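You operate a simulated robot arm through the tools that you are given. There is no shell and no other tool. Be economical: measure what you need, move in short steps, check, and stop when the job is done.

You run a simulated robot arm. Do the job below in one go: nothing can be reset, and whatever is moved stays where it is left.

JOB
Put the cream tray's grey ball through the ball cleaner and return it.
Fine: shut the lid, turn the knob to DONE, open the lid wide and leave it; same well of the cream tray; clean no other ball.

The check looks at the end state, three seconds after you hand in, the way a careful person would. Anything else that was tipped, shoved, dropped, spilled or broken makes it a failure. A push-on lid holds only when it is set on centred and level and pressed home; a screw cap is set on level and turned clockwise until tight.

ROBOT AND FRAMES
A 7-joint arm with a two-finger parallel gripper, fixed in place. Base frame: the origin is at the foot of the arm, x ahead of it, y to its left, z up; the work surface is at about z = 0.88. Units: m, degrees, N and s.
With the tool pointing down near the work surface it reaches from about 0.24 to 0.68 m from the base axis. Its first joint turns from -66.0 to 66.0 degrees. Payload 2.4 kg.
Tool frame: the origin (TCP) lies between the finger pads and is the grasp point; the fingertips stand 0.03 m ahead of it; z points along the fingers, y is the line along which they close. The gripper opens to 0.094 m. The fingers are 0.028 m wide and 0.01 m thick; the gripper's body (0.05 by 0.096 m) begins 0.055 m behind the TCP.
Orientation is told as [roll, pitch, yaw] about the base's x, y, z axes, in that order, counted from this pose: with the fingers straight down and closing along the base's y, the tool's x points along the base's -x, its y along +y and its z along -z.

CONTROLS
- The arm moves only by the tool jog_arm. Its argument "commands" is a list of rows, each an object (a shift or turn left out is 0, a gripper value left out holds the last) with "xyz": the shift along the base's x, y, z in m, a list of three; "dr": the turn, a rotation vector about the base's x, y, z in degrees, a list of three; "gripper": the finger opening in m, from 0 to 0.094. In form: [{"xyz": [tx, ty, tz], "dr": [ax, ay, az], "gripper": gripper}, ...]. A call has 1 to 12 rows; each row is the pose to reach, as a shift and turn from the pose commanded when the call began. Rows are played at 5 a second. More than 0.05 m and 8.6 degrees between two rows, or a gripper value outside its range, and nothing of the call is played. A pose out of reach is approached as far as the arm can. The call stops where the force on the tool passes 40 N (or 10 N more than at its start, if that is more) or the arm is blocked; 0.2 s more then pass. Each finger travels about 0.153 m/s and halts on what it meets, pressing with about 42 N; the grip force reading is that of the motor and also rises with nothing between the fingers. The clock runs only during rows and for 0.2 s after the last one: add rows that repeat a pose to give the fingers time. It gives the time, the measured TCP pose, the force on the tool (base axes), the opening and the grip force at its end, in the units of the frame above (readings bear some noise), with the torque about the TCP (base axes, N m) and any sound that the robot's microphone picked up.
- Cameras (640 x 400 px; columns grow to the right, rows downward): "scene" is fixed at [0.0579, 0.4917, 1.4484]; the picture's right is [-0.52, -0.85, 0.00], its down [-0.45, 0.28, -0.85] and it looks along [0.72, -0.44, -0.53] (base axes); focal length 297 px, centre (320, 200). "wrist" rides on the gripper at [0.076, 0.014, -0.103] in the tool frame; the picture's right is [-0.18, 0.98, 0.00], its down [-0.75, -0.14, -0.64] and it looks along [-0.63, -0.12, 0.77] (tool axes); focal length 243 px, centre (320, 200). There is no depth. A picture from a camera that has moved, and an enlarged one, comes with that camera's place and axes in the base frame and with its lens.
- snapshot(camera): a new picture of that camera. No time passes.
- zoom(camera, box): a new picture of the part [left, top, right, bottom] of that camera's present view, enlarged. No time passes.
- sign_off(): hands the job in; it is judged then, once.

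Work in short steps. Places have to be worked out from the pictures, the camera data and where the tool is seen: move nearer, look again, correct. Check each grasp and each placing, and mend what went wrong. You have 120 turns and 68 pictures in all, those below and enlarged ones among them. Open the gripper and draw the arm clear of the work before you hand the job in, unless the task says otherwise; then end with one line.

The tools are called after "Emit:" by a JSON object that holds its "method" and its "body". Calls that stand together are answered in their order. jog_arm: Moves the arm, as the interface text tells. Its arguments: {"type":"object","properties":{"commands":{"type":"array"}},"required":["commands"]} The other tools are called the same way: snapshot (camera) takes a picture; zoom (camera, box) takes an enlarged picture of a part of a camera's view; sign_off () hands the job in.

At the start:

```text
time: 0.0
tool_pos: [0.326, 0.3101, 1.2954]
orientation: [0.1, 0.0, 0.0]
force: [0.3, 0.6, -0.4]
moment: [-0.02, 0.02, -0.02]
width: 0.0939
gripper_force: 0.0
```

scene: 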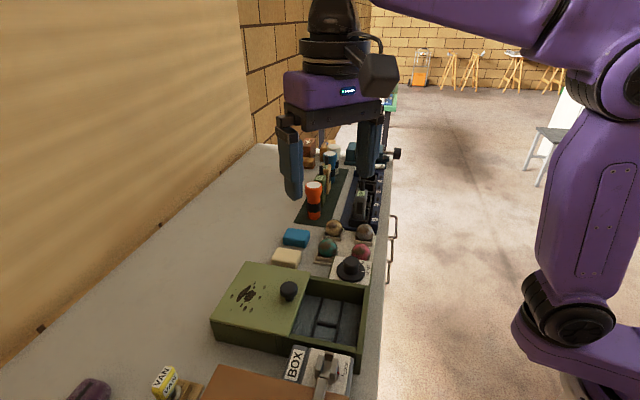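
wrist: 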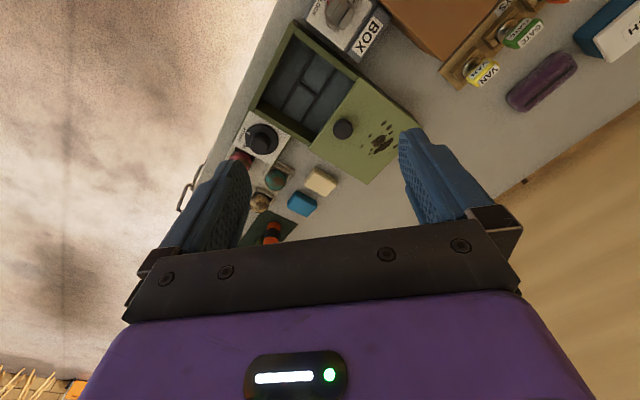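

The scene shows a workbench with several items; I enlarge it to find the cream tray, the cleaner and its knob.

Emit:
{"method": "zoom", "body": {"camera": "scene", "box": [200, 210, 400, 335]}}

Emit:
{"method": "zoom", "body": {"camera": "scene", "box": [40, 330, 400, 400]}}

Emit:
{"method": "zoom", "body": {"camera": "wrist", "box": [220, 0, 440, 140]}}

Emit:
{"method": "zoom", "body": {"camera": "scene", "box": [260, 130, 420, 230]}}

```text
3.20 times, centred on (300, 272) of scene
camera zoom: at [0.0579, 0.4917, 1.4484], right [-0.52, -0.85, 0.0], down [-0.45, 0.28, -0.85], along [0.72, -0.44, -0.53], focal length 951 px, centre (384, -32)
```

zoom: 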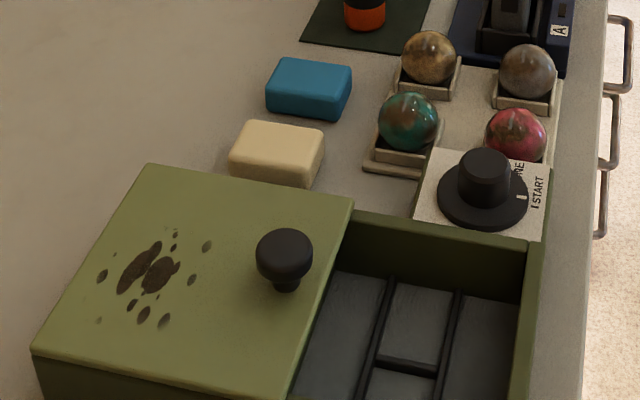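

```text
1.78 times, centred on (220, 365) of scene
camera zoom: at [0.0579, 0.4917, 1.4484], right [-0.52, -0.85, 0.0], down [-0.45, 0.28, -0.85], along [0.72, -0.44, -0.53], focal length 528 px, centre (498, -93)
```

zoom: 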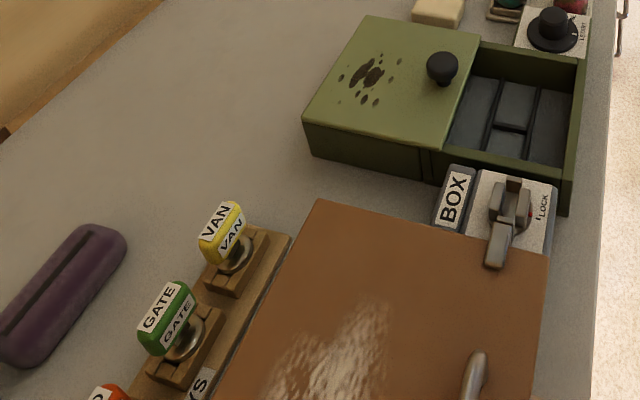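

```text
2.86 times, centred on (330, 70) of wrist
camera zoom: at [0.2501, 0.3255, 1.3971], right [0.18, 0.98, 0.0], down [0.75, -0.14, 0.64], along [0.63, -0.12, -0.77], focal length 693 px, centre (291, 571)
```

zoom: 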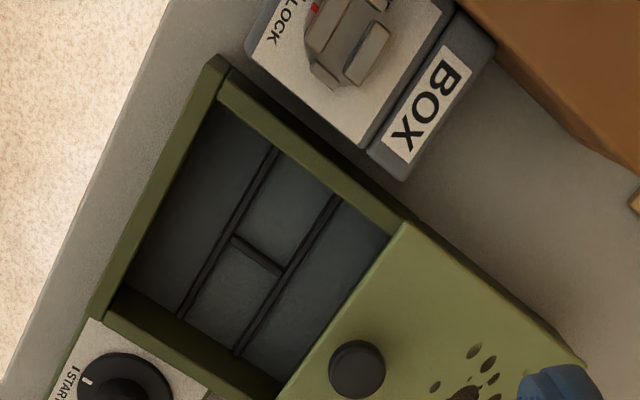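

```text
4.00 times, centred on (340, 180) of scene
camera zoom: at [0.0579, 0.4917, 1.4484], right [-0.52, -0.85, 0.0], down [-0.45, 0.28, -0.85], along [0.72, -0.44, -0.53], focal length 1188 px, centre (240, 280)
```

zoom: 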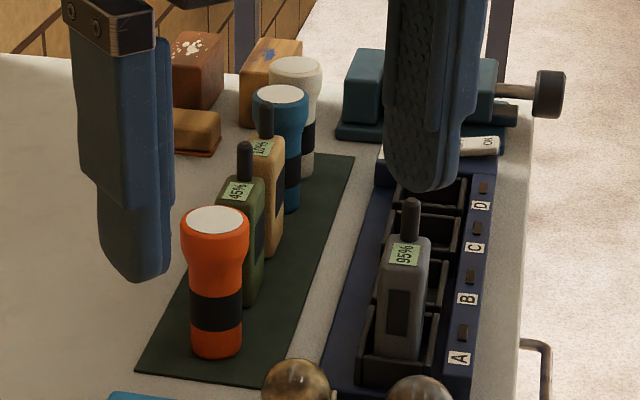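

The green box with the sliding-looking lid and the START knob looks like a candidate for the cleaner. I move the arm sideways (high up) to see the tray and knob from the wrist.

Emit:
{"method": "jog_arm", "body": {"commands": [{"xyz": [0, -0.04, 0]}, {"xyz": [0, -0.08, 0]}, {"xyz": [0, -0.12, 0]}, {"xyz": [0, -0.16, 0]}, {"xyz": [0, -0.2, 0]}, {"xyz": [0, -0.2, 0]}]}}

Emit:
{"method": "snapshot", "body": {"camera": "wrist"}}

Emit:
{"method": "snapshot", "body": {"camera": "scene"}}

```text
time: 1.4
tool_pos: [0.3262, 0.1111, 1.2946]
orientation: [0.1, 0.0, 0.0]
force: [-0.4, -0.4, 0.2]
moment: [-0.01, 0.02, 0.02]
width: 0.094
gripper_force: 0.1
```

```text
61 pictures are left
camera wrist: at [0.2501, 0.1252, 1.3959], right [0.18, 0.98, 0.0], down [0.75, -0.14, 0.64], along [0.63, -0.12, -0.77], focal length 243 px, centre (320, 200)
```

wrist: 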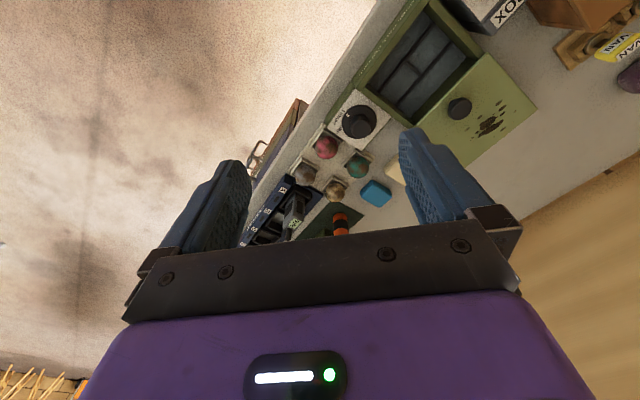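

```text
60 pictures are left
```

scene: 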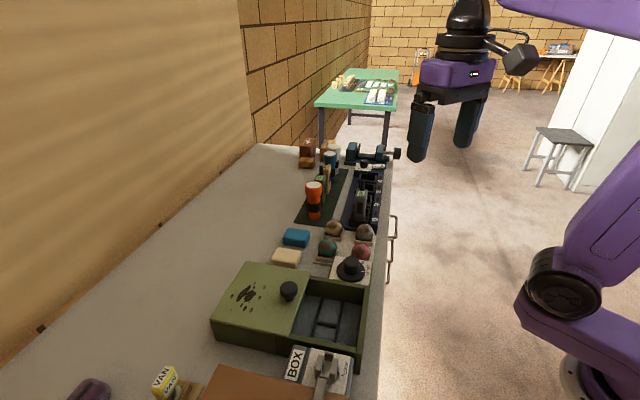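

The tray and the knob plate are clearly in view now; I enlarge them.

Emit:
{"method": "zoom", "body": {"camera": "wrist", "box": [280, 80, 420, 220]}}

Emit:
{"method": "zoom", "body": {"camera": "wrist", "box": [330, 0, 540, 150]}}

Emit:
{"method": "zoom", "body": {"camera": "scene", "box": [300, 210, 390, 290]}}

Emit:
{"method": "zoom", "body": {"camera": "scene", "box": [290, 130, 410, 230]}}

```text
2.86 times, centred on (350, 150) of wrist
camera zoom: at [0.2501, 0.1252, 1.3959], right [0.18, 0.98, 0.0], down [0.75, -0.14, 0.64], along [0.63, -0.12, -0.77], focal length 693 px, centre (234, 343)
```

zoom: 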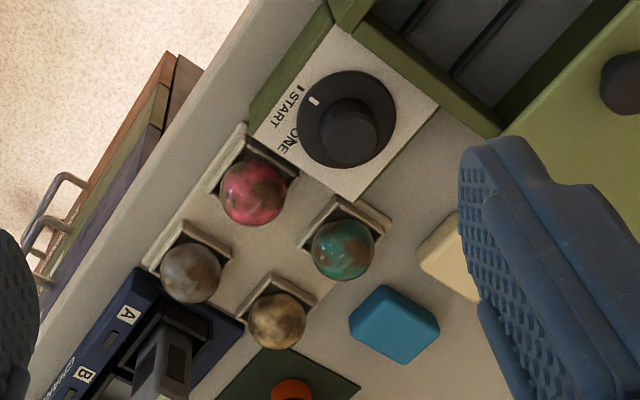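

```text
2.67 times, centred on (435, 75) of wrist
camera zoom: at [0.2501, 0.1252, 1.3959], right [0.18, 0.98, 0.0], down [0.75, -0.14, 0.64], along [0.63, -0.12, -0.77], focal length 647 px, centre (13, 533)
```

zoom: 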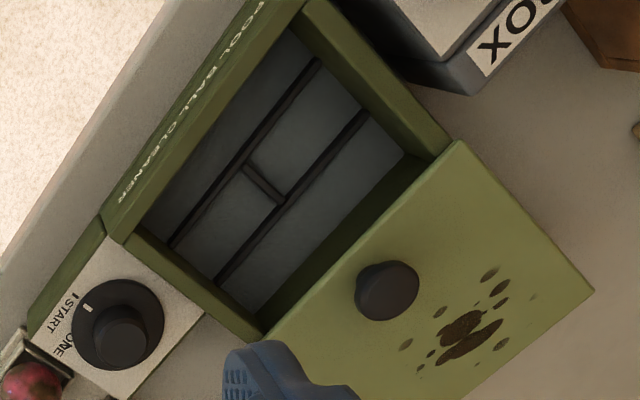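

```text
5.00 times, centred on (345, 250) of scene
camera zoom: at [0.0579, 0.4916, 1.4484], right [-0.52, -0.85, 0.0], down [-0.45, 0.28, -0.85], along [0.72, -0.44, -0.53], focal length 1486 px, centre (195, -50)
```

zoom: 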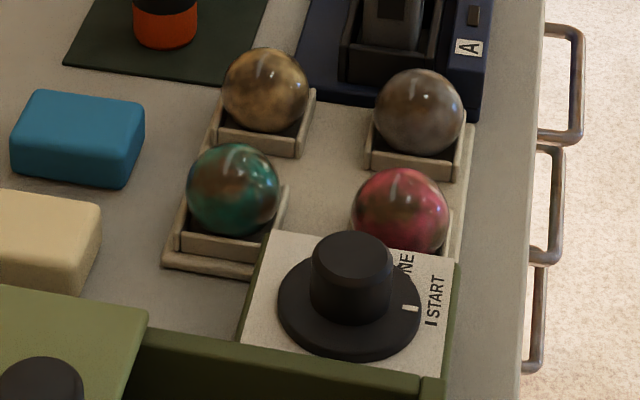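

```text
4.00 times, centred on (350, 180) of scene
camera zoom: at [0.0579, 0.4916, 1.4484], right [-0.52, -0.85, 0.0], down [-0.45, 0.28, -0.85], along [0.72, -0.44, -0.53], focal length 1188 px, centre (200, 280)
```

zoom: 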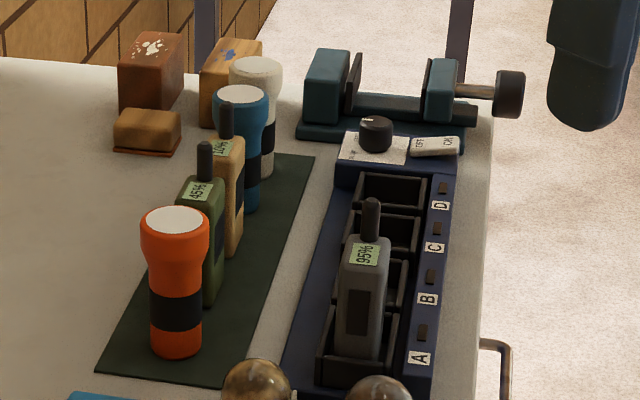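

The rim reads "POOL BALL CLEANER", so the green box it is, with its lid pushed open away from the front. I move closer to see the knob marks, the interior and the lid edge.

Emit:
{"method": "jog_arm", "body": {"commands": [{"xyz": [-0.01, 0.02, -0.04]}, {"xyz": [-0.02, 0.045, -0.08]}, {"xyz": [-0.03, 0.07, -0.12]}, {"xyz": [-0.036, 0.09, -0.165]}, {"xyz": [-0.036, 0.09, -0.165]}]}}

Emit:
{"method": "snapshot", "body": {"camera": "wrist"}}

Emit:
{"method": "zoom", "body": {"camera": "scene", "box": [200, 250, 380, 380]}}

```text
time: 2.6
tool_pos: [0.2898, 0.1993, 1.1313]
orientation: [0.1, 0.0, -0.1]
force: [0.2, 0.8, 0.5]
moment: [-0.03, 0.01, -0.01]
width: 0.0941
gripper_force: 0.0
```

```text
55 pictures are left
camera wrist: at [0.2135, 0.2148, 1.2327], right [0.18, 0.98, 0.0], down [0.75, -0.14, 0.64], along [0.63, -0.12, -0.77], focal length 243 px, centre (320, 200)
```

wrist: 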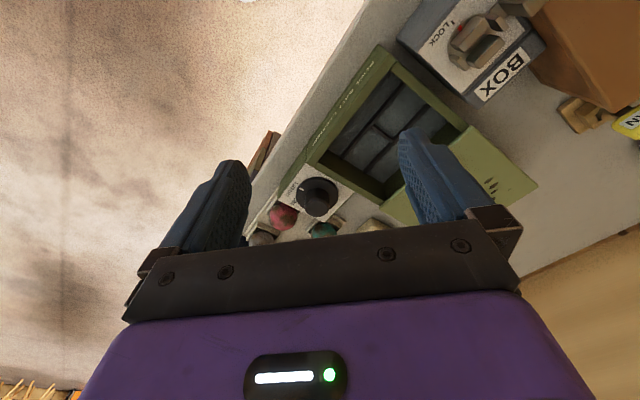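

```text
3.08 times, centred on (290, 315) of scene
camera zoom: at [0.0579, 0.4917, 1.4484], right [-0.52, -0.85, 0.0], down [-0.45, 0.28, -0.85], along [0.72, -0.44, -0.53], focal length 914 px, centre (412, -154)
```

zoom: 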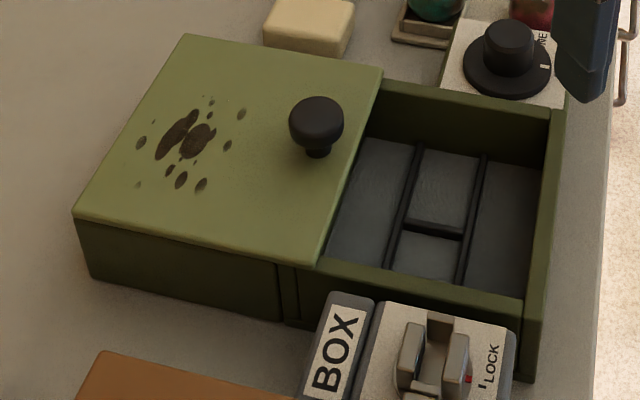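

Now I look closer at the knob scale and the inside of the cleaner.

Emit:
{"method": "zoom", "body": {"camera": "wrist", "box": [250, 150, 410, 250]}}

Emit:
{"method": "zoom", "body": {"camera": "wrist", "box": [300, 30, 500, 200]}}

```text
4.00 times, centred on (330, 200) of wrist
camera zoom: at [0.2135, 0.2148, 1.2327], right [0.18, 0.98, 0.0], down [0.75, -0.14, 0.64], along [0.63, -0.12, -0.77], focal length 970 px, centre (280, 200)
```

zoom: 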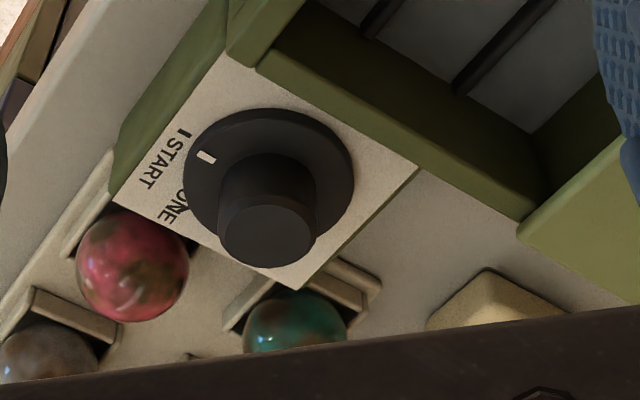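

```text
2.35 times, centred on (400, 115) of wrist
camera zoom: at [0.2135, 0.2148, 1.2327], right [0.18, 0.98, 0.0], down [0.75, -0.14, 0.64], along [0.63, -0.12, -0.77], focal length 571 px, centre (132, 400)
```

zoom: 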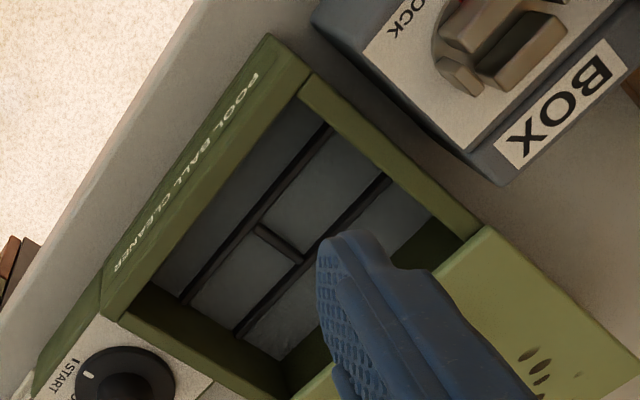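

The DONE mark is hidden by the knob's flange from this side, so I move the camera to be nearly above the knob.

Emit:
{"method": "jog_arm", "body": {"commands": [{"xyz": [0.045, -0.015, 0]}, {"xyz": [0.09, -0.03, 0]}, {"xyz": [0.135, -0.05, 0]}, {"xyz": [0.186, -0.06, 0]}, {"xyz": [0.186, -0.06, 0]}]}}

Emit:
{"method": "snapshot", "body": {"camera": "wrist"}}

Emit:
{"method": "zoom", "body": {"camera": "wrist", "box": [240, 0, 400, 200]}}

```text
refused: row 4 steps farther than a row can; nothing moved
```

```text
51 pictures are left
camera wrist: at [0.2135, 0.2148, 1.2327], right [0.18, 0.98, 0.0], down [0.75, -0.14, 0.64], along [0.63, -0.12, -0.77], focal length 243 px, centre (320, 200)
```

wrist: 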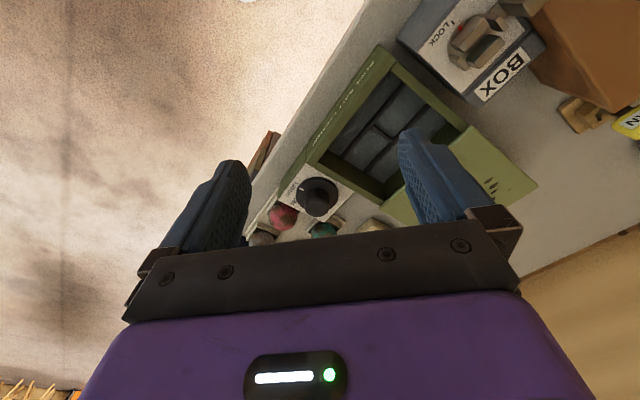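

```text
2.00 times, centred on (320, 100) of wrist
camera zoom: at [0.2135, 0.2148, 1.2327], right [0.18, 0.98, 0.0], down [0.75, -0.14, 0.64], along [0.63, -0.12, -0.77], focal length 485 px, centre (320, 400)
```

zoom: 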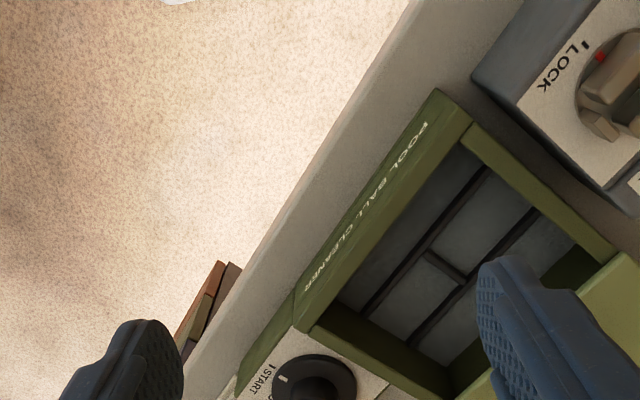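

The call was refused because one step exceeded the limit; I replay it with smaller steps.

Emit:
{"method": "jog_arm", "body": {"commands": [{"xyz": [0.04, -0.012, 0]}, {"xyz": [0.08, -0.024, 0]}, {"xyz": [0.12, -0.036, 0]}, {"xyz": [0.16, -0.048, 0]}, {"xyz": [0.186, -0.06, 0]}, {"xyz": [0.186, -0.06, 0]}]}}

```text
time: 4.0
tool_pos: [0.477, 0.139, 1.1325]
orientation: [0.0, 0.0, -0.1]
force: [0.7, 0.1, -0.4]
moment: [-0.02, -0.03, -0.01]
width: 0.094
gripper_force: 0.1
```

The arm arrived above the area; I look down at knob and balls.

Emit:
{"method": "zoom", "body": {"camera": "wrist", "box": [220, 0, 420, 220]}}

```text
1.82 times, centred on (320, 110) of wrist
camera zoom: at [0.402, 0.1531, 1.2343], right [0.18, 0.98, 0.0], down [0.75, -0.14, 0.64], along [0.63, -0.12, -0.77], focal length 441 px, centre (320, 364)
```

zoom: 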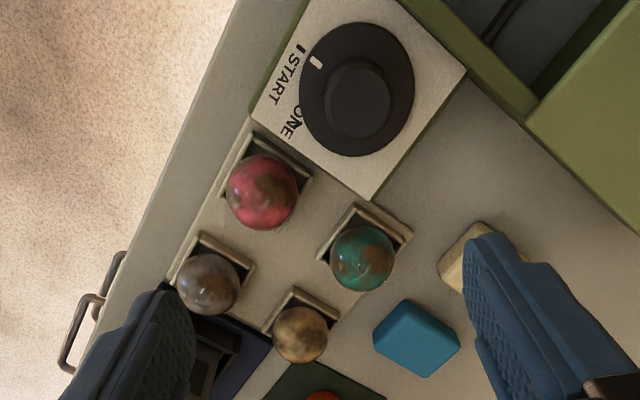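

Triangulation puts the grey ball at about (0.565, 0.028, 0.911), with the tray axes at 45°. I go above it, turning the gripper −45° so that the fingers close along the grey–gold line, clear of the charger rack.

Emit:
{"method": "jog_arm", "body": {"commands": [{"xyz": [0.015, -0.02, 0], "dr": [0, 0, -7.5]}, {"xyz": [0.03, -0.04, 0], "dr": [0, 0, -15]}, {"xyz": [0.045, -0.06, 0], "dr": [0, 0, -22.5]}, {"xyz": [0.06, -0.08, -0.01], "dr": [0, 0, -30]}, {"xyz": [0.075, -0.1, -0.03], "dr": [0, 0, -37.5]}, {"xyz": [0.088, -0.11, -0.06], "dr": [0, 0, -45]}, {"xyz": [0.088, -0.11, -0.06], "dr": [0, 0, -45], "gripper": 0.078}]}}

Emit:
{"method": "snapshot", "body": {"camera": "wrist"}}

Emit:
{"method": "zoom", "body": {"camera": "scene", "box": [290, 150, 450, 270]}}

```text
time: 5.6
tool_pos: [0.562, 0.0293, 1.0683]
orientation: [0.0, 0.0, -45.2]
force: [0.8, -0.9, 0.3]
moment: [0.01, 0.01, -0.03]
width: 0.0778
gripper_force: 0.0
```

```text
48 pictures are left
camera wrist: at [0.5191, 0.0944, 1.17], right [0.83, 0.56, 0.0], down [0.43, -0.63, 0.64], along [0.36, -0.53, -0.77], focal length 243 px, centre (320, 200)
```

wrist: 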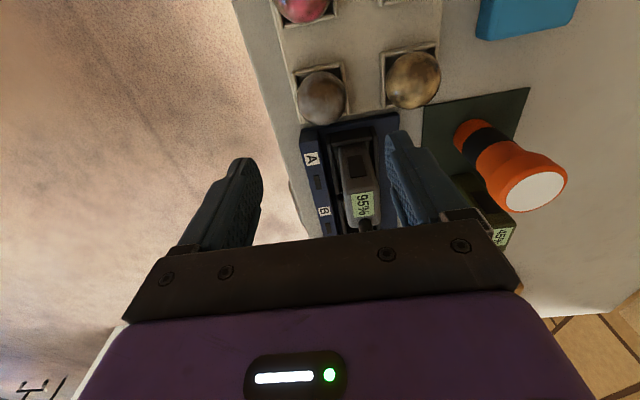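

```text
3.33 times, centred on (370, 210) of scene
camera zoom: at [0.0579, 0.4917, 1.4484], right [-0.52, -0.85, 0.0], down [-0.45, 0.28, -0.85], along [0.72, -0.44, -0.53], focal length 990 px, centre (153, 167)
```

zoom: 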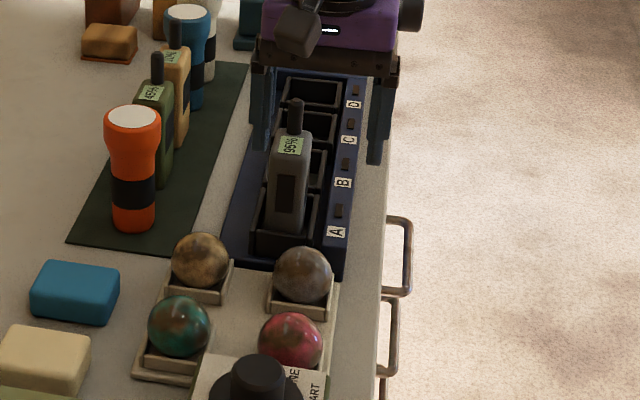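

The grey ball measures at (0.5645, 0.0288) from this view, agreeing with before. I descend partway so the fingertips reach the ball's top, then check.

Emit:
{"method": "jog_arm", "body": {"commands": [{"xyz": [0.0025, -0.0005, -0.04]}, {"xyz": [0.0025, -0.0005, -0.08]}, {"xyz": [0.0025, -0.0005, -0.11]}, {"xyz": [0.0025, -0.0005, -0.11]}]}}

Emit:
{"method": "snapshot", "body": {"camera": "wrist"}}

Emit:
{"method": "zoom", "body": {"camera": "scene", "box": [310, 160, 430, 270]}}

```text
time: 6.6
tool_pos: [0.5656, 0.031, 0.9568]
orientation: [0.0, 0.0, -44.9]
force: [0.3, -0.8, 0.2]
moment: [0.0, 0.01, 0.04]
width: 0.0781
gripper_force: 0.2
```

```text
46 pictures are left
camera wrist: at [0.5225, 0.0959, 1.0607], right [0.83, 0.56, 0.0], down [0.43, -0.63, 0.64], along [0.36, -0.53, -0.77], focal length 243 px, centre (320, 200)
```

wrist: 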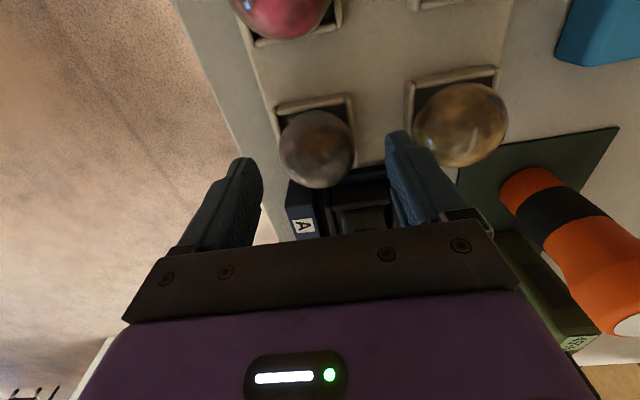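

```text
3.64 times, centred on (370, 215) of scene
camera zoom: at [0.0579, 0.4917, 1.4484], right [-0.52, -0.85, 0.0], down [-0.45, 0.28, -0.85], along [0.72, -0.44, -0.53], focal length 1080 px, centre (138, 146)
```

zoom: 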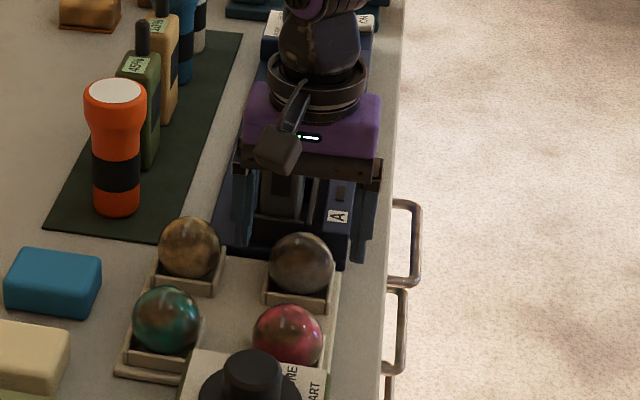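

Readings agree; a 2 mm correction in y, then lower to just above the ball's equator and close.

Emit:
{"method": "jog_arm", "body": {"commands": [{"xyz": [-0.0005, -0.0022, -0.015]}, {"xyz": [-0.0005, -0.0022, -0.035]}, {"xyz": [-0.0005, -0.0022, -0.035]}, {"xyz": [-0.0005, -0.0022, -0.035], "gripper": 0.05}, {"xyz": [-0.0005, -0.0022, -0.035], "gripper": 0.045}, {"xyz": [-0.0005, -0.0022, -0.035], "gripper": 0.045}]}}

Emit:
{"method": "snapshot", "body": {"camera": "wrist"}}

```text
time: 8.0
tool_pos: [0.5655, 0.0282, 0.9252]
orientation: [-0.2, 0.0, -45.0]
force: [-3.5, -3.5, -2.0]
moment: [-0.05, -0.23, 0.19]
width: 0.0536
gripper_force: 45.0
```

```text
44 pictures are left
camera wrist: at [0.5227, 0.0928, 1.0266], right [0.83, 0.56, 0.0], down [0.43, -0.63, 0.64], along [0.36, -0.53, -0.77], focal length 243 px, centre (320, 200)
```

wrist: 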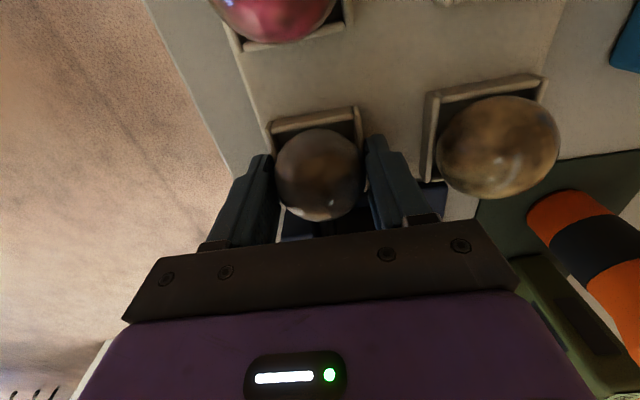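

The ball is gripped at 0.0536 m. I note this pose (0.5655, 0.0282, 0.925) for the return and lift.

Emit:
{"method": "jog_arm", "body": {"commands": [{"xyz": [0, 0, 0.02]}, {"xyz": [0, 0, 0.06]}, {"xyz": [0, 0, 0.1]}, {"xyz": [-0.02, 0.02, 0.14]}, {"xyz": [-0.05, 0.05, 0.16]}, {"xyz": [-0.08, 0.08, 0.16]}, {"xyz": [-0.11, 0.11, 0.16]}, {"xyz": [-0.11, 0.11, 0.16]}]}}

Emit:
{"method": "snapshot", "body": {"camera": "wrist"}}

Emit:
{"method": "snapshot", "body": {"camera": "scene"}}

```text
time: 8.3
tool_pos: [0.5651, 0.0275, 0.9255]
orientation: [0.0, -0.1, -45.0]
force: [5.2, 0.5, -12.9]
moment: [0.02, -1.13, -0.07]
width: 0.0538
gripper_force: 44.7
stopped in row 1: the force on the tool passed its limit at 70 N (the readings are from after the stop); the commanded pose is now the measured one
```

```text
43 pictures are left
camera wrist: at [0.5225, 0.0929, 1.0266], right [0.83, 0.57, 0.0], down [0.43, -0.63, 0.64], along [0.36, -0.53, -0.77], focal length 243 px, centre (320, 200)
```

wrist: 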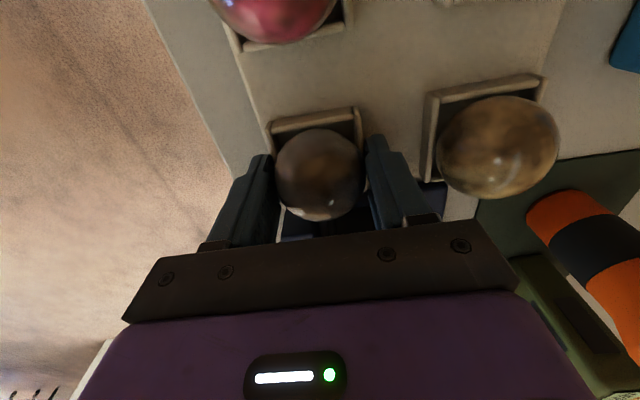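

```text
42 pictures are left
```

scene: 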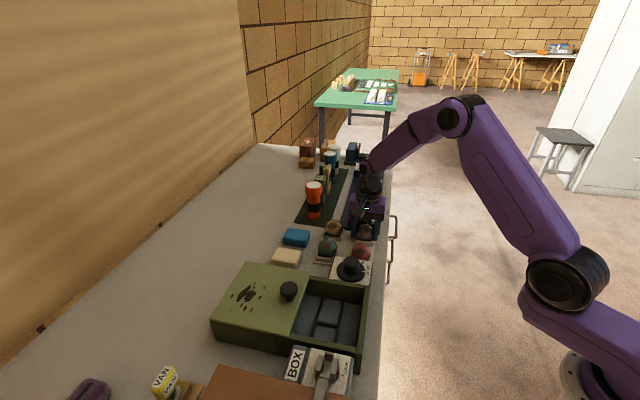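

Lifting met 70 N, so the fingers may be catching on the well's walls. I look closely at the tips.

Emit:
{"method": "zoom", "body": {"camera": "wrist", "box": [220, 90, 420, 240]}}

Emit:
{"method": "zoom", "body": {"camera": "scene", "box": [325, 180, 405, 260]}}

```text
2.67 times, centred on (320, 165) of wrist
camera zoom: at [0.5225, 0.0929, 1.0266], right [0.83, 0.57, 0.0], down [0.43, -0.63, 0.64], along [0.36, -0.53, -0.77], focal length 647 px, centre (320, 293)
```

zoom: 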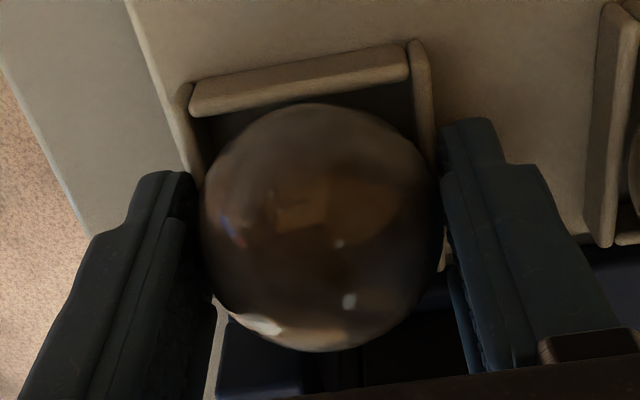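

```text
5.00 times, centred on (365, 220) of scene
camera zoom: at [0.0582, 0.4917, 1.4484], right [-0.52, -0.85, 0.0], down [-0.45, 0.28, -0.85], along [0.72, -0.44, -0.53], focal length 1486 px, centre (95, 100)
```

zoom: 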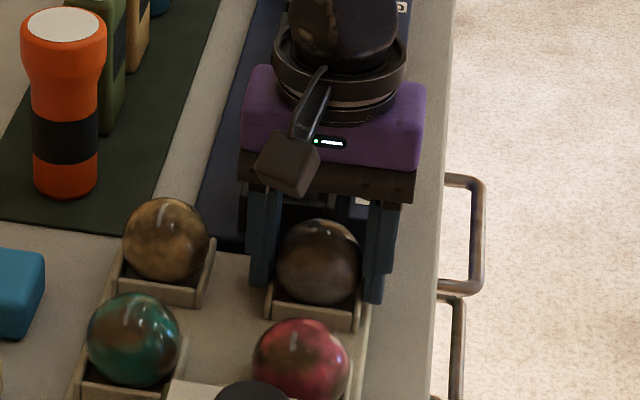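

The fingertips appear to overlap the outside of the well's walls. I open, raise 10 mm so only the ball is between the pads, close again and lift gently.

Emit:
{"method": "jog_arm", "body": {"commands": [{"xyz": [0, 0, 0], "gripper": 0.066}, {"xyz": [0, 0, 0], "gripper": 0.066}, {"xyz": [0, 0.0005, 0.006], "gripper": 0.066}, {"xyz": [0, 0.0005, 0.01], "gripper": 0.066}, {"xyz": [0, 0.0005, 0.01], "gripper": 0.045}, {"xyz": [0, 0.0005, 0.01], "gripper": 0.045}, {"xyz": [0, 0.0005, 0.01], "gripper": 0.045}]}}

Emit:
{"method": "zoom", "body": {"camera": "wrist", "box": [220, 90, 420, 240]}}

```text
time: 9.9
tool_pos: [0.564, 0.0289, 0.9361]
orientation: [-0.1, 0.0, -45.0]
force: [3.9, 3.9, 1.2]
moment: [0.13, -0.11, -0.01]
width: 0.0507
gripper_force: 41.9
```

```text
2.67 times, centred on (320, 165) of wrist
camera zoom: at [0.5217, 0.0933, 1.0374], right [0.82, 0.57, 0.0], down [0.43, -0.63, 0.64], along [0.36, -0.53, -0.77], focal length 647 px, centre (320, 293)
```

zoom: 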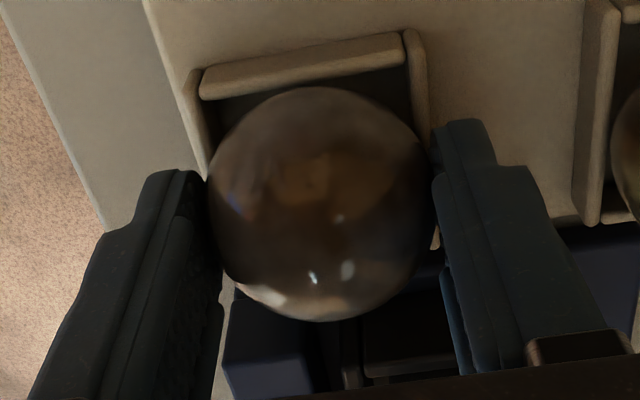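

Now the opening is 0.0507 m — the ball alone. Lift slowly.

Emit:
{"method": "jog_arm", "body": {"commands": [{"xyz": [0, 0, 0.01]}, {"xyz": [0, 0, 0.025]}, {"xyz": [0, 0, 0.05]}, {"xyz": [0, 0, 0.09]}, {"xyz": [0, 0, 0.13]}, {"xyz": [0, 0, 0.13]}]}}

Emit:
{"method": "snapshot", "body": {"camera": "wrist"}}

Emit:
{"method": "zoom", "body": {"camera": "scene", "box": [310, 130, 430, 270]}}

```text
time: 11.3
tool_pos: [0.5642, 0.0274, 1.0639]
orientation: [0.0, 0.1, -45.0]
force: [-1.0, -0.5, -0.8]
moment: [-0.02, -0.02, -0.02]
width: 0.0508
gripper_force: 41.6
```

```text
38 pictures are left
camera wrist: at [0.5207, 0.0914, 1.1673], right [0.83, 0.56, 0.0], down [0.43, -0.63, 0.64], along [0.36, -0.53, -0.77], focal length 243 px, centre (320, 200)
```

wrist: 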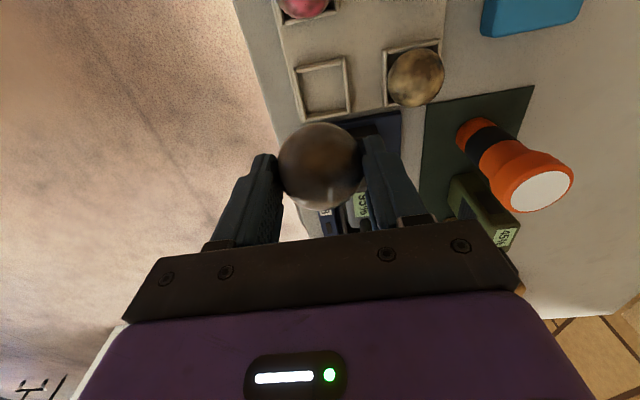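

```text
2.86 times, centred on (370, 200) of scene
camera zoom: at [0.0579, 0.4917, 1.4484], right [-0.52, -0.85, 0.0], down [-0.45, 0.28, -0.85], along [0.72, -0.44, -0.53], focal length 849 px, centre (177, 200)
```

zoom: 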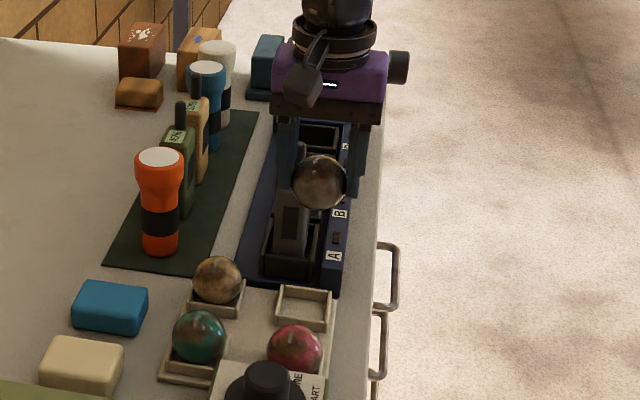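

The ball is held and the well is empty with the rest undisturbed. I carry it, high, to above the cleaner.

Emit:
{"method": "jog_arm", "body": {"commands": [{"xyz": [-0.01, 0.01, 0.035]}, {"xyz": [-0.035, 0.04, 0.05]}, {"xyz": [-0.06, 0.075, 0.06]}, {"xyz": [-0.085, 0.11, 0.06]}, {"xyz": [-0.11, 0.14, 0.06]}, {"xyz": [-0.135, 0.17, 0.06]}, {"xyz": [-0.16, 0.2, 0.06]}, {"xyz": [-0.18, 0.22, 0.06]}, {"xyz": [-0.194, 0.238, 0.06]}, {"xyz": [-0.194, 0.238, 0.06]}]}}

Emit:
{"method": "snapshot", "body": {"camera": "wrist"}}

Emit:
{"method": "snapshot", "body": {"camera": "scene"}}

```text
time: 13.5
tool_pos: [0.3693, 0.2674, 1.1261]
orientation: [-0.2, 0.1, -45.0]
force: [-0.1, -0.1, -2.8]
moment: [0.0, -0.03, -0.01]
width: 0.0507
gripper_force: 42.2
```

```text
36 pictures are left
camera wrist: at [0.3257, 0.332, 1.2279], right [0.83, 0.56, 0.0], down [0.43, -0.63, 0.64], along [0.36, -0.53, -0.77], focal length 243 px, centre (320, 200)
```

wrist: 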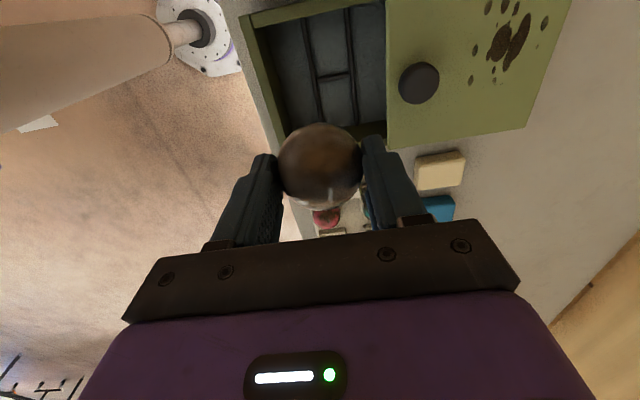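

```text
35 pictures are left
```

scene: 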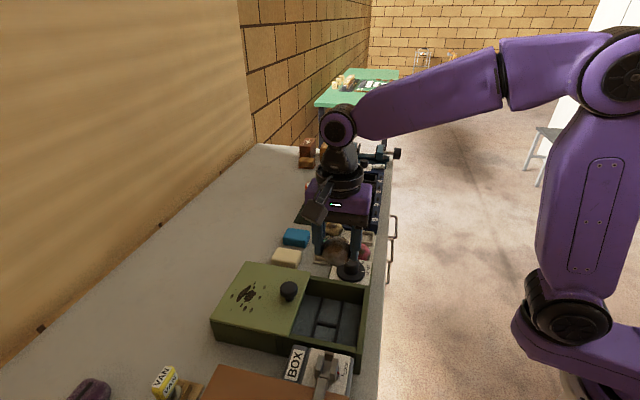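

The cells of the cleaner are visible; I enlarge to place the middle cell precisely.

Emit:
{"method": "zoom", "body": {"camera": "wrist", "box": [230, 0, 450, 160]}}

Emit:
{"method": "zoom", "body": {"camera": "scene", "box": [270, 250, 390, 380]}}

```text
2.50 times, centred on (340, 80) of wrist
camera zoom: at [0.3257, 0.332, 1.2279], right [0.83, 0.56, 0.0], down [0.43, -0.63, 0.64], along [0.36, -0.53, -0.77], focal length 606 px, centre (270, 500)
```

zoom: 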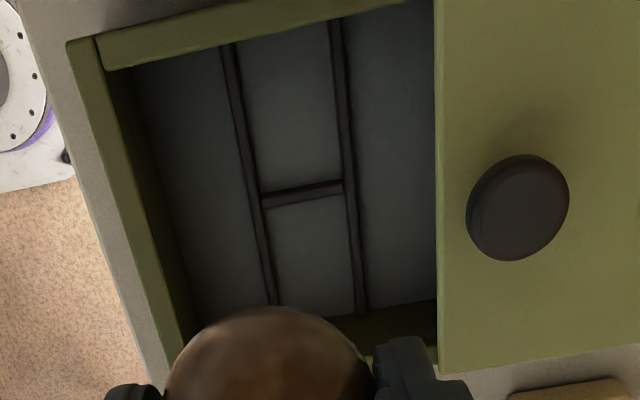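

```text
3.08 times, centred on (330, 315) of scene
camera zoom: at [0.0579, 0.4917, 1.4484], right [-0.52, -0.85, 0.0], down [-0.45, 0.28, -0.85], along [0.72, -0.44, -0.53], focal length 914 px, centre (289, -154)
```

zoom: 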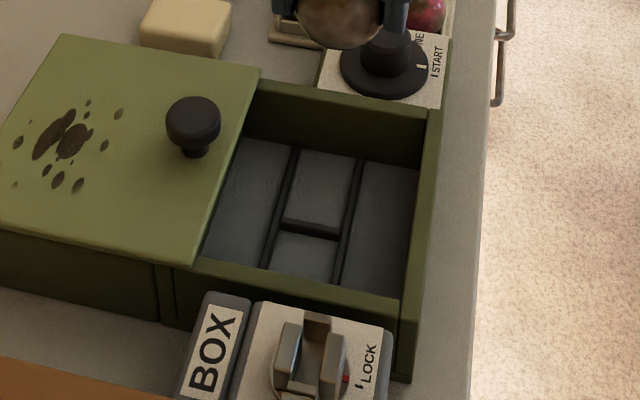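

The near middle cell's centre is about (0.405, 0.256), and the lid knob's top is at about (0.438, 0.333, 0.982). I move over that cell and come down partway.

Emit:
{"method": "jog_arm", "body": {"commands": [{"xyz": [0.02, -0.006, 0]}, {"xyz": [0.0355, -0.012, -0.02]}, {"xyz": [0.0355, -0.012, -0.06]}, {"xyz": [0.0355, -0.012, -0.1]}, {"xyz": [0.0355, -0.012, -0.13]}, {"xyz": [0.0355, -0.012, -0.13]}]}}

Emit:
{"method": "snapshot", "body": {"camera": "wrist"}}

Emit:
{"method": "zoom", "body": {"camera": "scene", "box": [240, 230, 390, 370]}}

```text
time: 14.9
tool_pos: [0.406, 0.2532, 0.9953]
orientation: [-0.1, 0.1, -45.0]
force: [-0.1, -0.8, -0.9]
moment: [0.01, 0.01, -0.04]
width: 0.0507
gripper_force: 42.0
```

```text
32 pictures are left
camera wrist: at [0.3631, 0.3173, 1.0969], right [0.83, 0.56, 0.0], down [0.43, -0.63, 0.64], along [0.36, -0.53, -0.77], focal length 243 px, centre (320, 200)
```

wrist: 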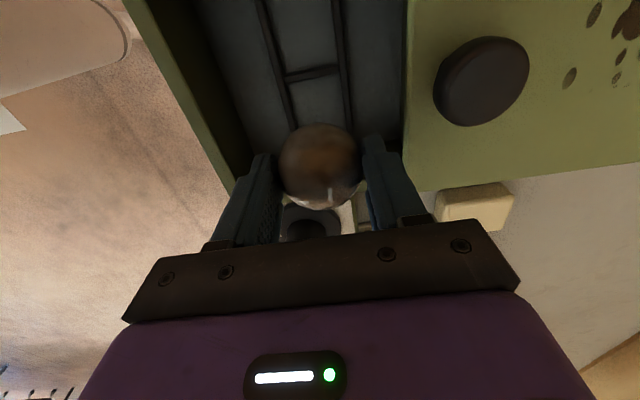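

```text
2.86 times, centred on (315, 300) of scene
camera zoom: at [0.0579, 0.4917, 1.4484], right [-0.52, -0.85, 0.0], down [-0.45, 0.28, -0.85], along [0.72, -0.44, -0.53], focal length 849 px, centre (334, -86)
```

zoom: 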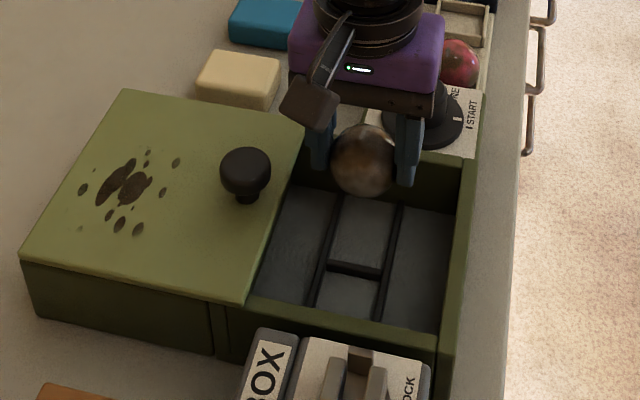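

The cross rib measures consistently, so the ball is over its cell. I lower in small steps until just before touching.

Emit:
{"method": "jog_arm", "body": {"commands": [{"xyz": [-0.001, 0, -0.02]}, {"xyz": [-0.001, 0, -0.035]}, {"xyz": [-0.001, 0, -0.045]}, {"xyz": [-0.001, 0, -0.05]}, {"xyz": [-0.001, 0, -0.05]}]}}

Emit:
{"method": "snapshot", "body": {"camera": "wrist"}}

Emit:
{"method": "zoom", "body": {"camera": "scene", "box": [270, 230, 390, 340]}}

```text
time: 16.1
tool_pos: [0.4068, 0.2545, 0.9461]
orientation: [-0.1, 0.1, -45.0]
force: [-0.3, -0.7, -1.4]
moment: [0.01, 0.01, 0.02]
width: 0.0503
gripper_force: 42.6
```

```text
30 pictures are left
camera wrist: at [0.3627, 0.319, 1.0473], right [0.83, 0.56, 0.0], down [0.43, -0.63, 0.64], along [0.36, -0.53, -0.77], focal length 243 px, centre (320, 200)
```

wrist: 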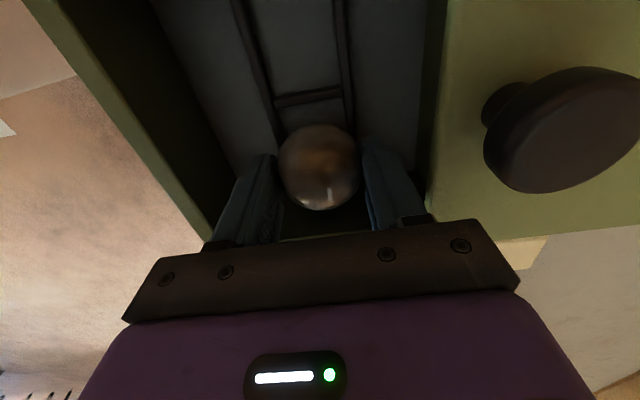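

```text
3.64 times, centred on (330, 285) of scene
camera zoom: at [0.0579, 0.4917, 1.4484], right [-0.52, -0.85, 0.0], down [-0.45, 0.28, -0.85], along [0.72, -0.44, -0.53], focal length 1080 px, centre (284, -109)
```

zoom: 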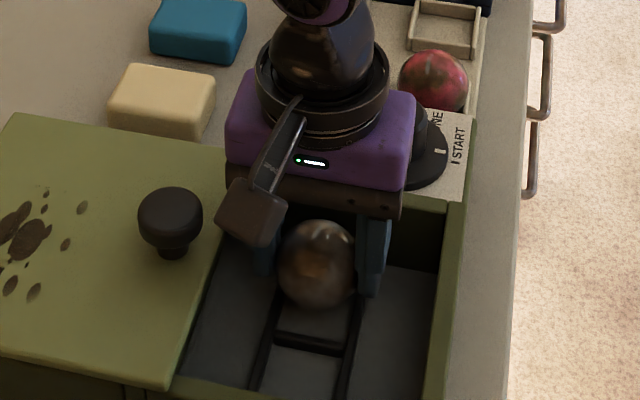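

No contact yet; I go on down in 3 mm steps.

Emit:
{"method": "jog_arm", "body": {"commands": [{"xyz": [-0.0005, 0, -0.003]}, {"xyz": [-0.0005, 0, -0.006]}, {"xyz": [-0.0005, 0, -0.006]}]}}

```text
time: 16.9
tool_pos: [0.4057, 0.2532, 0.9415]
orientation: [-0.1, 0.2, -45.2]
force: [-0.8, 0.0, -1.3]
moment: [-0.01, 0.0, 0.04]
width: 0.0507
gripper_force: 42.2
```

Emit:
{"method": "jog_arm", "body": {"commands": [{"xyz": [0, 0, -0.003]}, {"xyz": [0, 0, -0.005]}, {"xyz": [0, 0, -0.005]}]}}

```text
time: 17.7
tool_pos: [0.4056, 0.2545, 0.9358]
orientation: [0.2, 0.0, -44.9]
force: [0.7, -0.5, 32.7]
moment: [-0.03, -0.02, 0.02]
width: 0.0505
gripper_force: 42.1
```

The ball now touches the floor (33 N upward). I ease up a little, open just enough, and rise straight out.

Emit:
{"method": "jog_arm", "body": {"commands": [{"xyz": [0, 0, 0.002]}, {"xyz": [0, 0, 0.002], "gripper": 0.062}, {"xyz": [0, 0, 0.002], "gripper": 0.062}, {"xyz": [0, 0, 0.02], "gripper": 0.062}, {"xyz": [0, 0, 0.06], "gripper": 0.062}, {"xyz": [0, 0, 0.1], "gripper": 0.062}, {"xyz": [0, 0, 0.1], "gripper": 0.062}]}}

Emit:
{"method": "snapshot", "body": {"camera": "wrist"}}

Emit:
{"method": "zoom", "body": {"camera": "scene", "box": [200, 230, 400, 380]}}

```text
time: 19.3
tool_pos: [0.4075, 0.2557, 1.0358]
orientation: [-0.1, 0.0, -45.0]
force: [-0.2, -0.2, 0.5]
moment: [0.0, -0.01, -0.01]
width: 0.0621
gripper_force: 0.0
```

```text
28 pictures are left
camera wrist: at [0.3642, 0.3207, 1.1377], right [0.83, 0.56, 0.0], down [0.43, -0.63, 0.64], along [0.36, -0.53, -0.77], focal length 243 px, centre (320, 200)
```

wrist: 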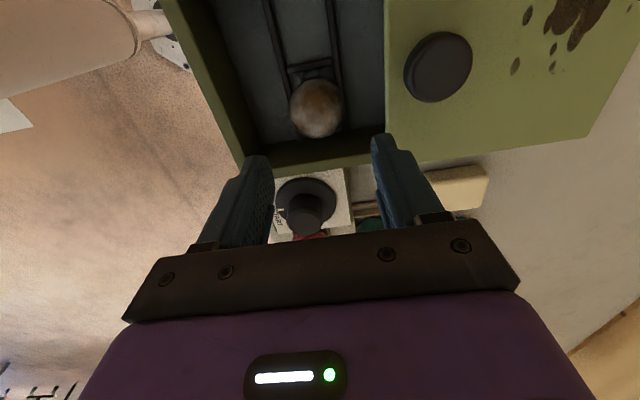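

```text
2.67 times, centred on (300, 305) of scene
camera zoom: at [0.0579, 0.4917, 1.4484], right [-0.52, -0.85, 0.0], down [-0.45, 0.28, -0.85], along [0.72, -0.44, -0.53], focal length 792 px, centre (373, -80)
```

zoom: 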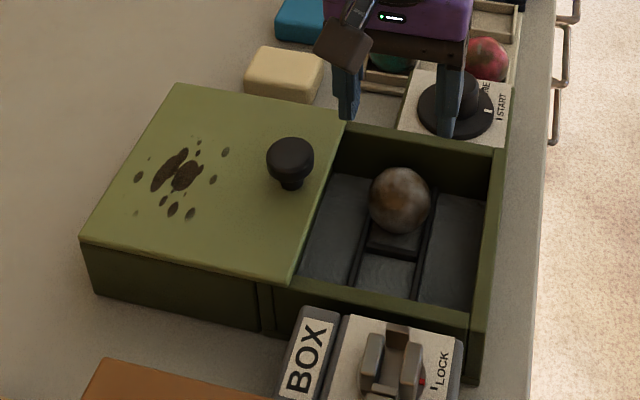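

The ball sits in the cleaner's cell. Next, the lid: the knob is at about (0.4376, 0.333), top z 0.982; I go above it with the fingers open, then check.

Emit:
{"method": "jog_arm", "body": {"commands": [{"xyz": [0.0, 0.0, 0.02], "gripper": 0.08}, {"xyz": [0.015, 0.035, 0.025], "gripper": 0.08}, {"xyz": [0.03, 0.077, 0.02], "gripper": 0.08}, {"xyz": [0.03, 0.077, 0.005], "gripper": 0.08}, {"xyz": [0.03, 0.077, -0.015], "gripper": 0.08}, {"xyz": [0.03, 0.077, -0.015], "gripper": 0.08}]}}

Emit:
{"method": "snapshot", "body": {"camera": "wrist"}}

```text
time: 20.7
tool_pos: [0.4333, 0.3308, 1.0202]
orientation: [-0.2, 0.0, -45.0]
force: [-0.4, 0.1, 0.1]
moment: [0.02, 0.05, 0.0]
width: 0.0798
gripper_force: 0.1
```

```text
26 pictures are left
camera wrist: at [0.391, 0.3953, 1.1219], right [0.83, 0.56, 0.0], down [0.43, -0.63, 0.64], along [0.36, -0.53, -0.77], focal length 243 px, centre (320, 200)
```

wrist: 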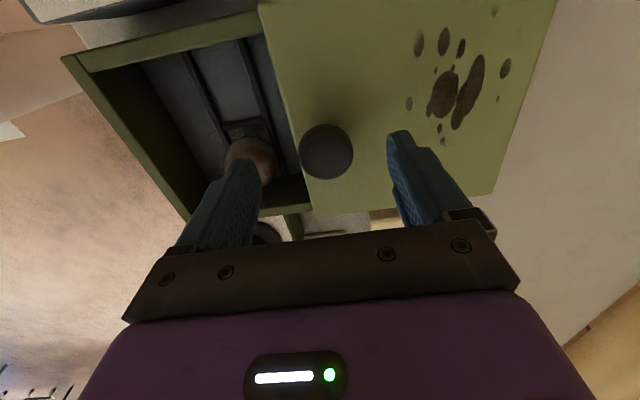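

The knob measures (0.437, 0.334); I correct 4 mm, lower so the tips sit around the knob's disc, and close.

Emit:
{"method": "jog_arm", "body": {"commands": [{"xyz": [0.0035, 0.003, -0.012]}, {"xyz": [0.0035, 0.003, -0.026]}, {"xyz": [0.0035, 0.003, -0.026]}, {"xyz": [0.0035, 0.003, -0.026], "gripper": 0.05}, {"xyz": [0.0035, 0.003, -0.026], "gripper": 0.03}, {"xyz": [0.0035, 0.003, -0.026], "gripper": 0.03}]}}

Emit:
{"method": "snapshot", "body": {"camera": "wrist"}}

```text
time: 22.1
tool_pos: [0.4368, 0.3334, 0.9937]
orientation: [-0.1, 0.1, -45.0]
force: [1.1, -0.4, -3.1]
moment: [0.07, -0.03, 0.04]
width: 0.0353
gripper_force: 45.3
```

```text
25 pictures are left
camera wrist: at [0.3942, 0.3988, 1.0956], right [0.83, 0.56, 0.0], down [0.43, -0.63, 0.64], along [0.36, -0.53, -0.77], focal length 243 px, centre (320, 200)
```

wrist: 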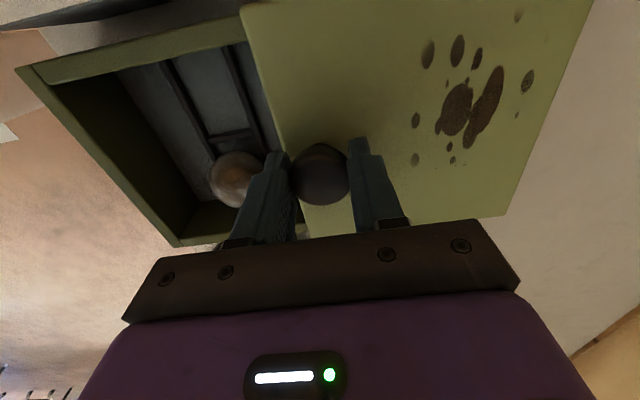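

The knob is held. I slide the lid toward the front by 4 cm first and check the side forces.

Emit:
{"method": "jog_arm", "body": {"commands": [{"xyz": [-0.007, -0.007, 0]}, {"xyz": [-0.014, -0.014, 0]}, {"xyz": [-0.021, -0.021, 0]}, {"xyz": [-0.028, -0.028, 0]}]}}

Emit:
{"method": "snapshot", "body": {"camera": "scene"}}

```text
time: 23.1
tool_pos: [0.4095, 0.3076, 0.9941]
orientation: [0.0, 0.1, -44.9]
force: [0.3, 0.4, 2.2]
moment: [0.06, 0.02, -0.06]
width: 0.035
gripper_force: 45.0
```

```text
24 pictures are left
```

scene: 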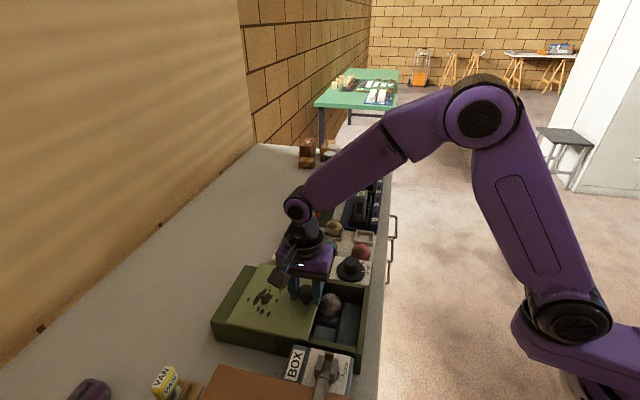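

The lid slides freely with hardly any force. I continue toward the closed end.

Emit:
{"method": "jog_arm", "body": {"commands": [{"xyz": [-0.01, -0.01, 0]}, {"xyz": [-0.02, -0.02, 0]}, {"xyz": [-0.03, -0.03, 0]}, {"xyz": [-0.04, -0.04, 0]}, {"xyz": [-0.05, -0.05, 0]}, {"xyz": [-0.05, -0.05, 0]}]}}

Emit:
{"method": "zoom", "body": {"camera": "scene", "box": [200, 230, 400, 380]}}

```text
time: 24.5
tool_pos: [0.3603, 0.257, 0.9949]
orientation: [-0.1, 0.1, -45.0]
force: [-4.5, 4.2, 22.2]
moment: [-0.03, -0.08, -0.01]
width: 0.0351
gripper_force: 44.9
```

```text
2.67 times, centred on (300, 305) of scene
camera zoom: at [0.0575, 0.4916, 1.4484], right [-0.52, -0.85, 0.0], down [-0.45, 0.28, -0.85], along [0.72, -0.44, -0.53], focal length 792 px, centre (373, -80)
```

zoom: 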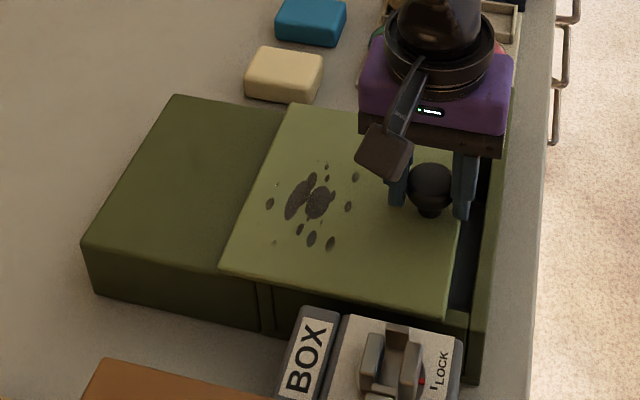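

About 2–3 cm remain. There's some vertical load, so I ease up 1 mm and move on until the stop.

Emit:
{"method": "jog_arm", "body": {"commands": [{"xyz": [0, 0, 0.001]}, {"xyz": [-0.006, -0.006, 0.001]}, {"xyz": [-0.012, -0.012, 0.001]}, {"xyz": [-0.018, -0.018, 0.001]}, {"xyz": [-0.024, -0.024, 0.001]}]}}

Emit:
{"method": "zoom", "body": {"camera": "scene", "box": [200, 230, 400, 380]}}

```text
time: 25.8
tool_pos: [0.3409, 0.2374, 0.9934]
orientation: [0.8, 0.0, -44.9]
force: [4.7, 5.0, -14.2]
moment: [0.38, -0.21, -0.07]
width: 0.0351
gripper_force: 45.0
stopped in row 5: the force on the tool passed its limit at 44 N (the readings are from after the stop); the commanded pose is now the measured one
```

```text
2.67 times, centred on (300, 305) of scene
camera zoom: at [0.0582, 0.4919, 1.4483], right [-0.52, -0.85, 0.0], down [-0.45, 0.28, -0.85], along [0.72, -0.44, -0.53], focal length 792 px, centre (373, -80)
```

zoom: 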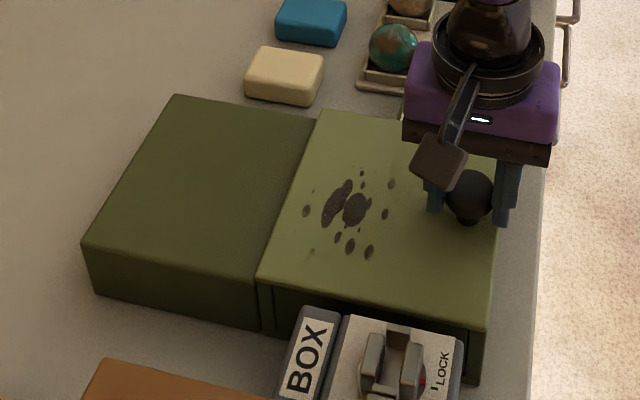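

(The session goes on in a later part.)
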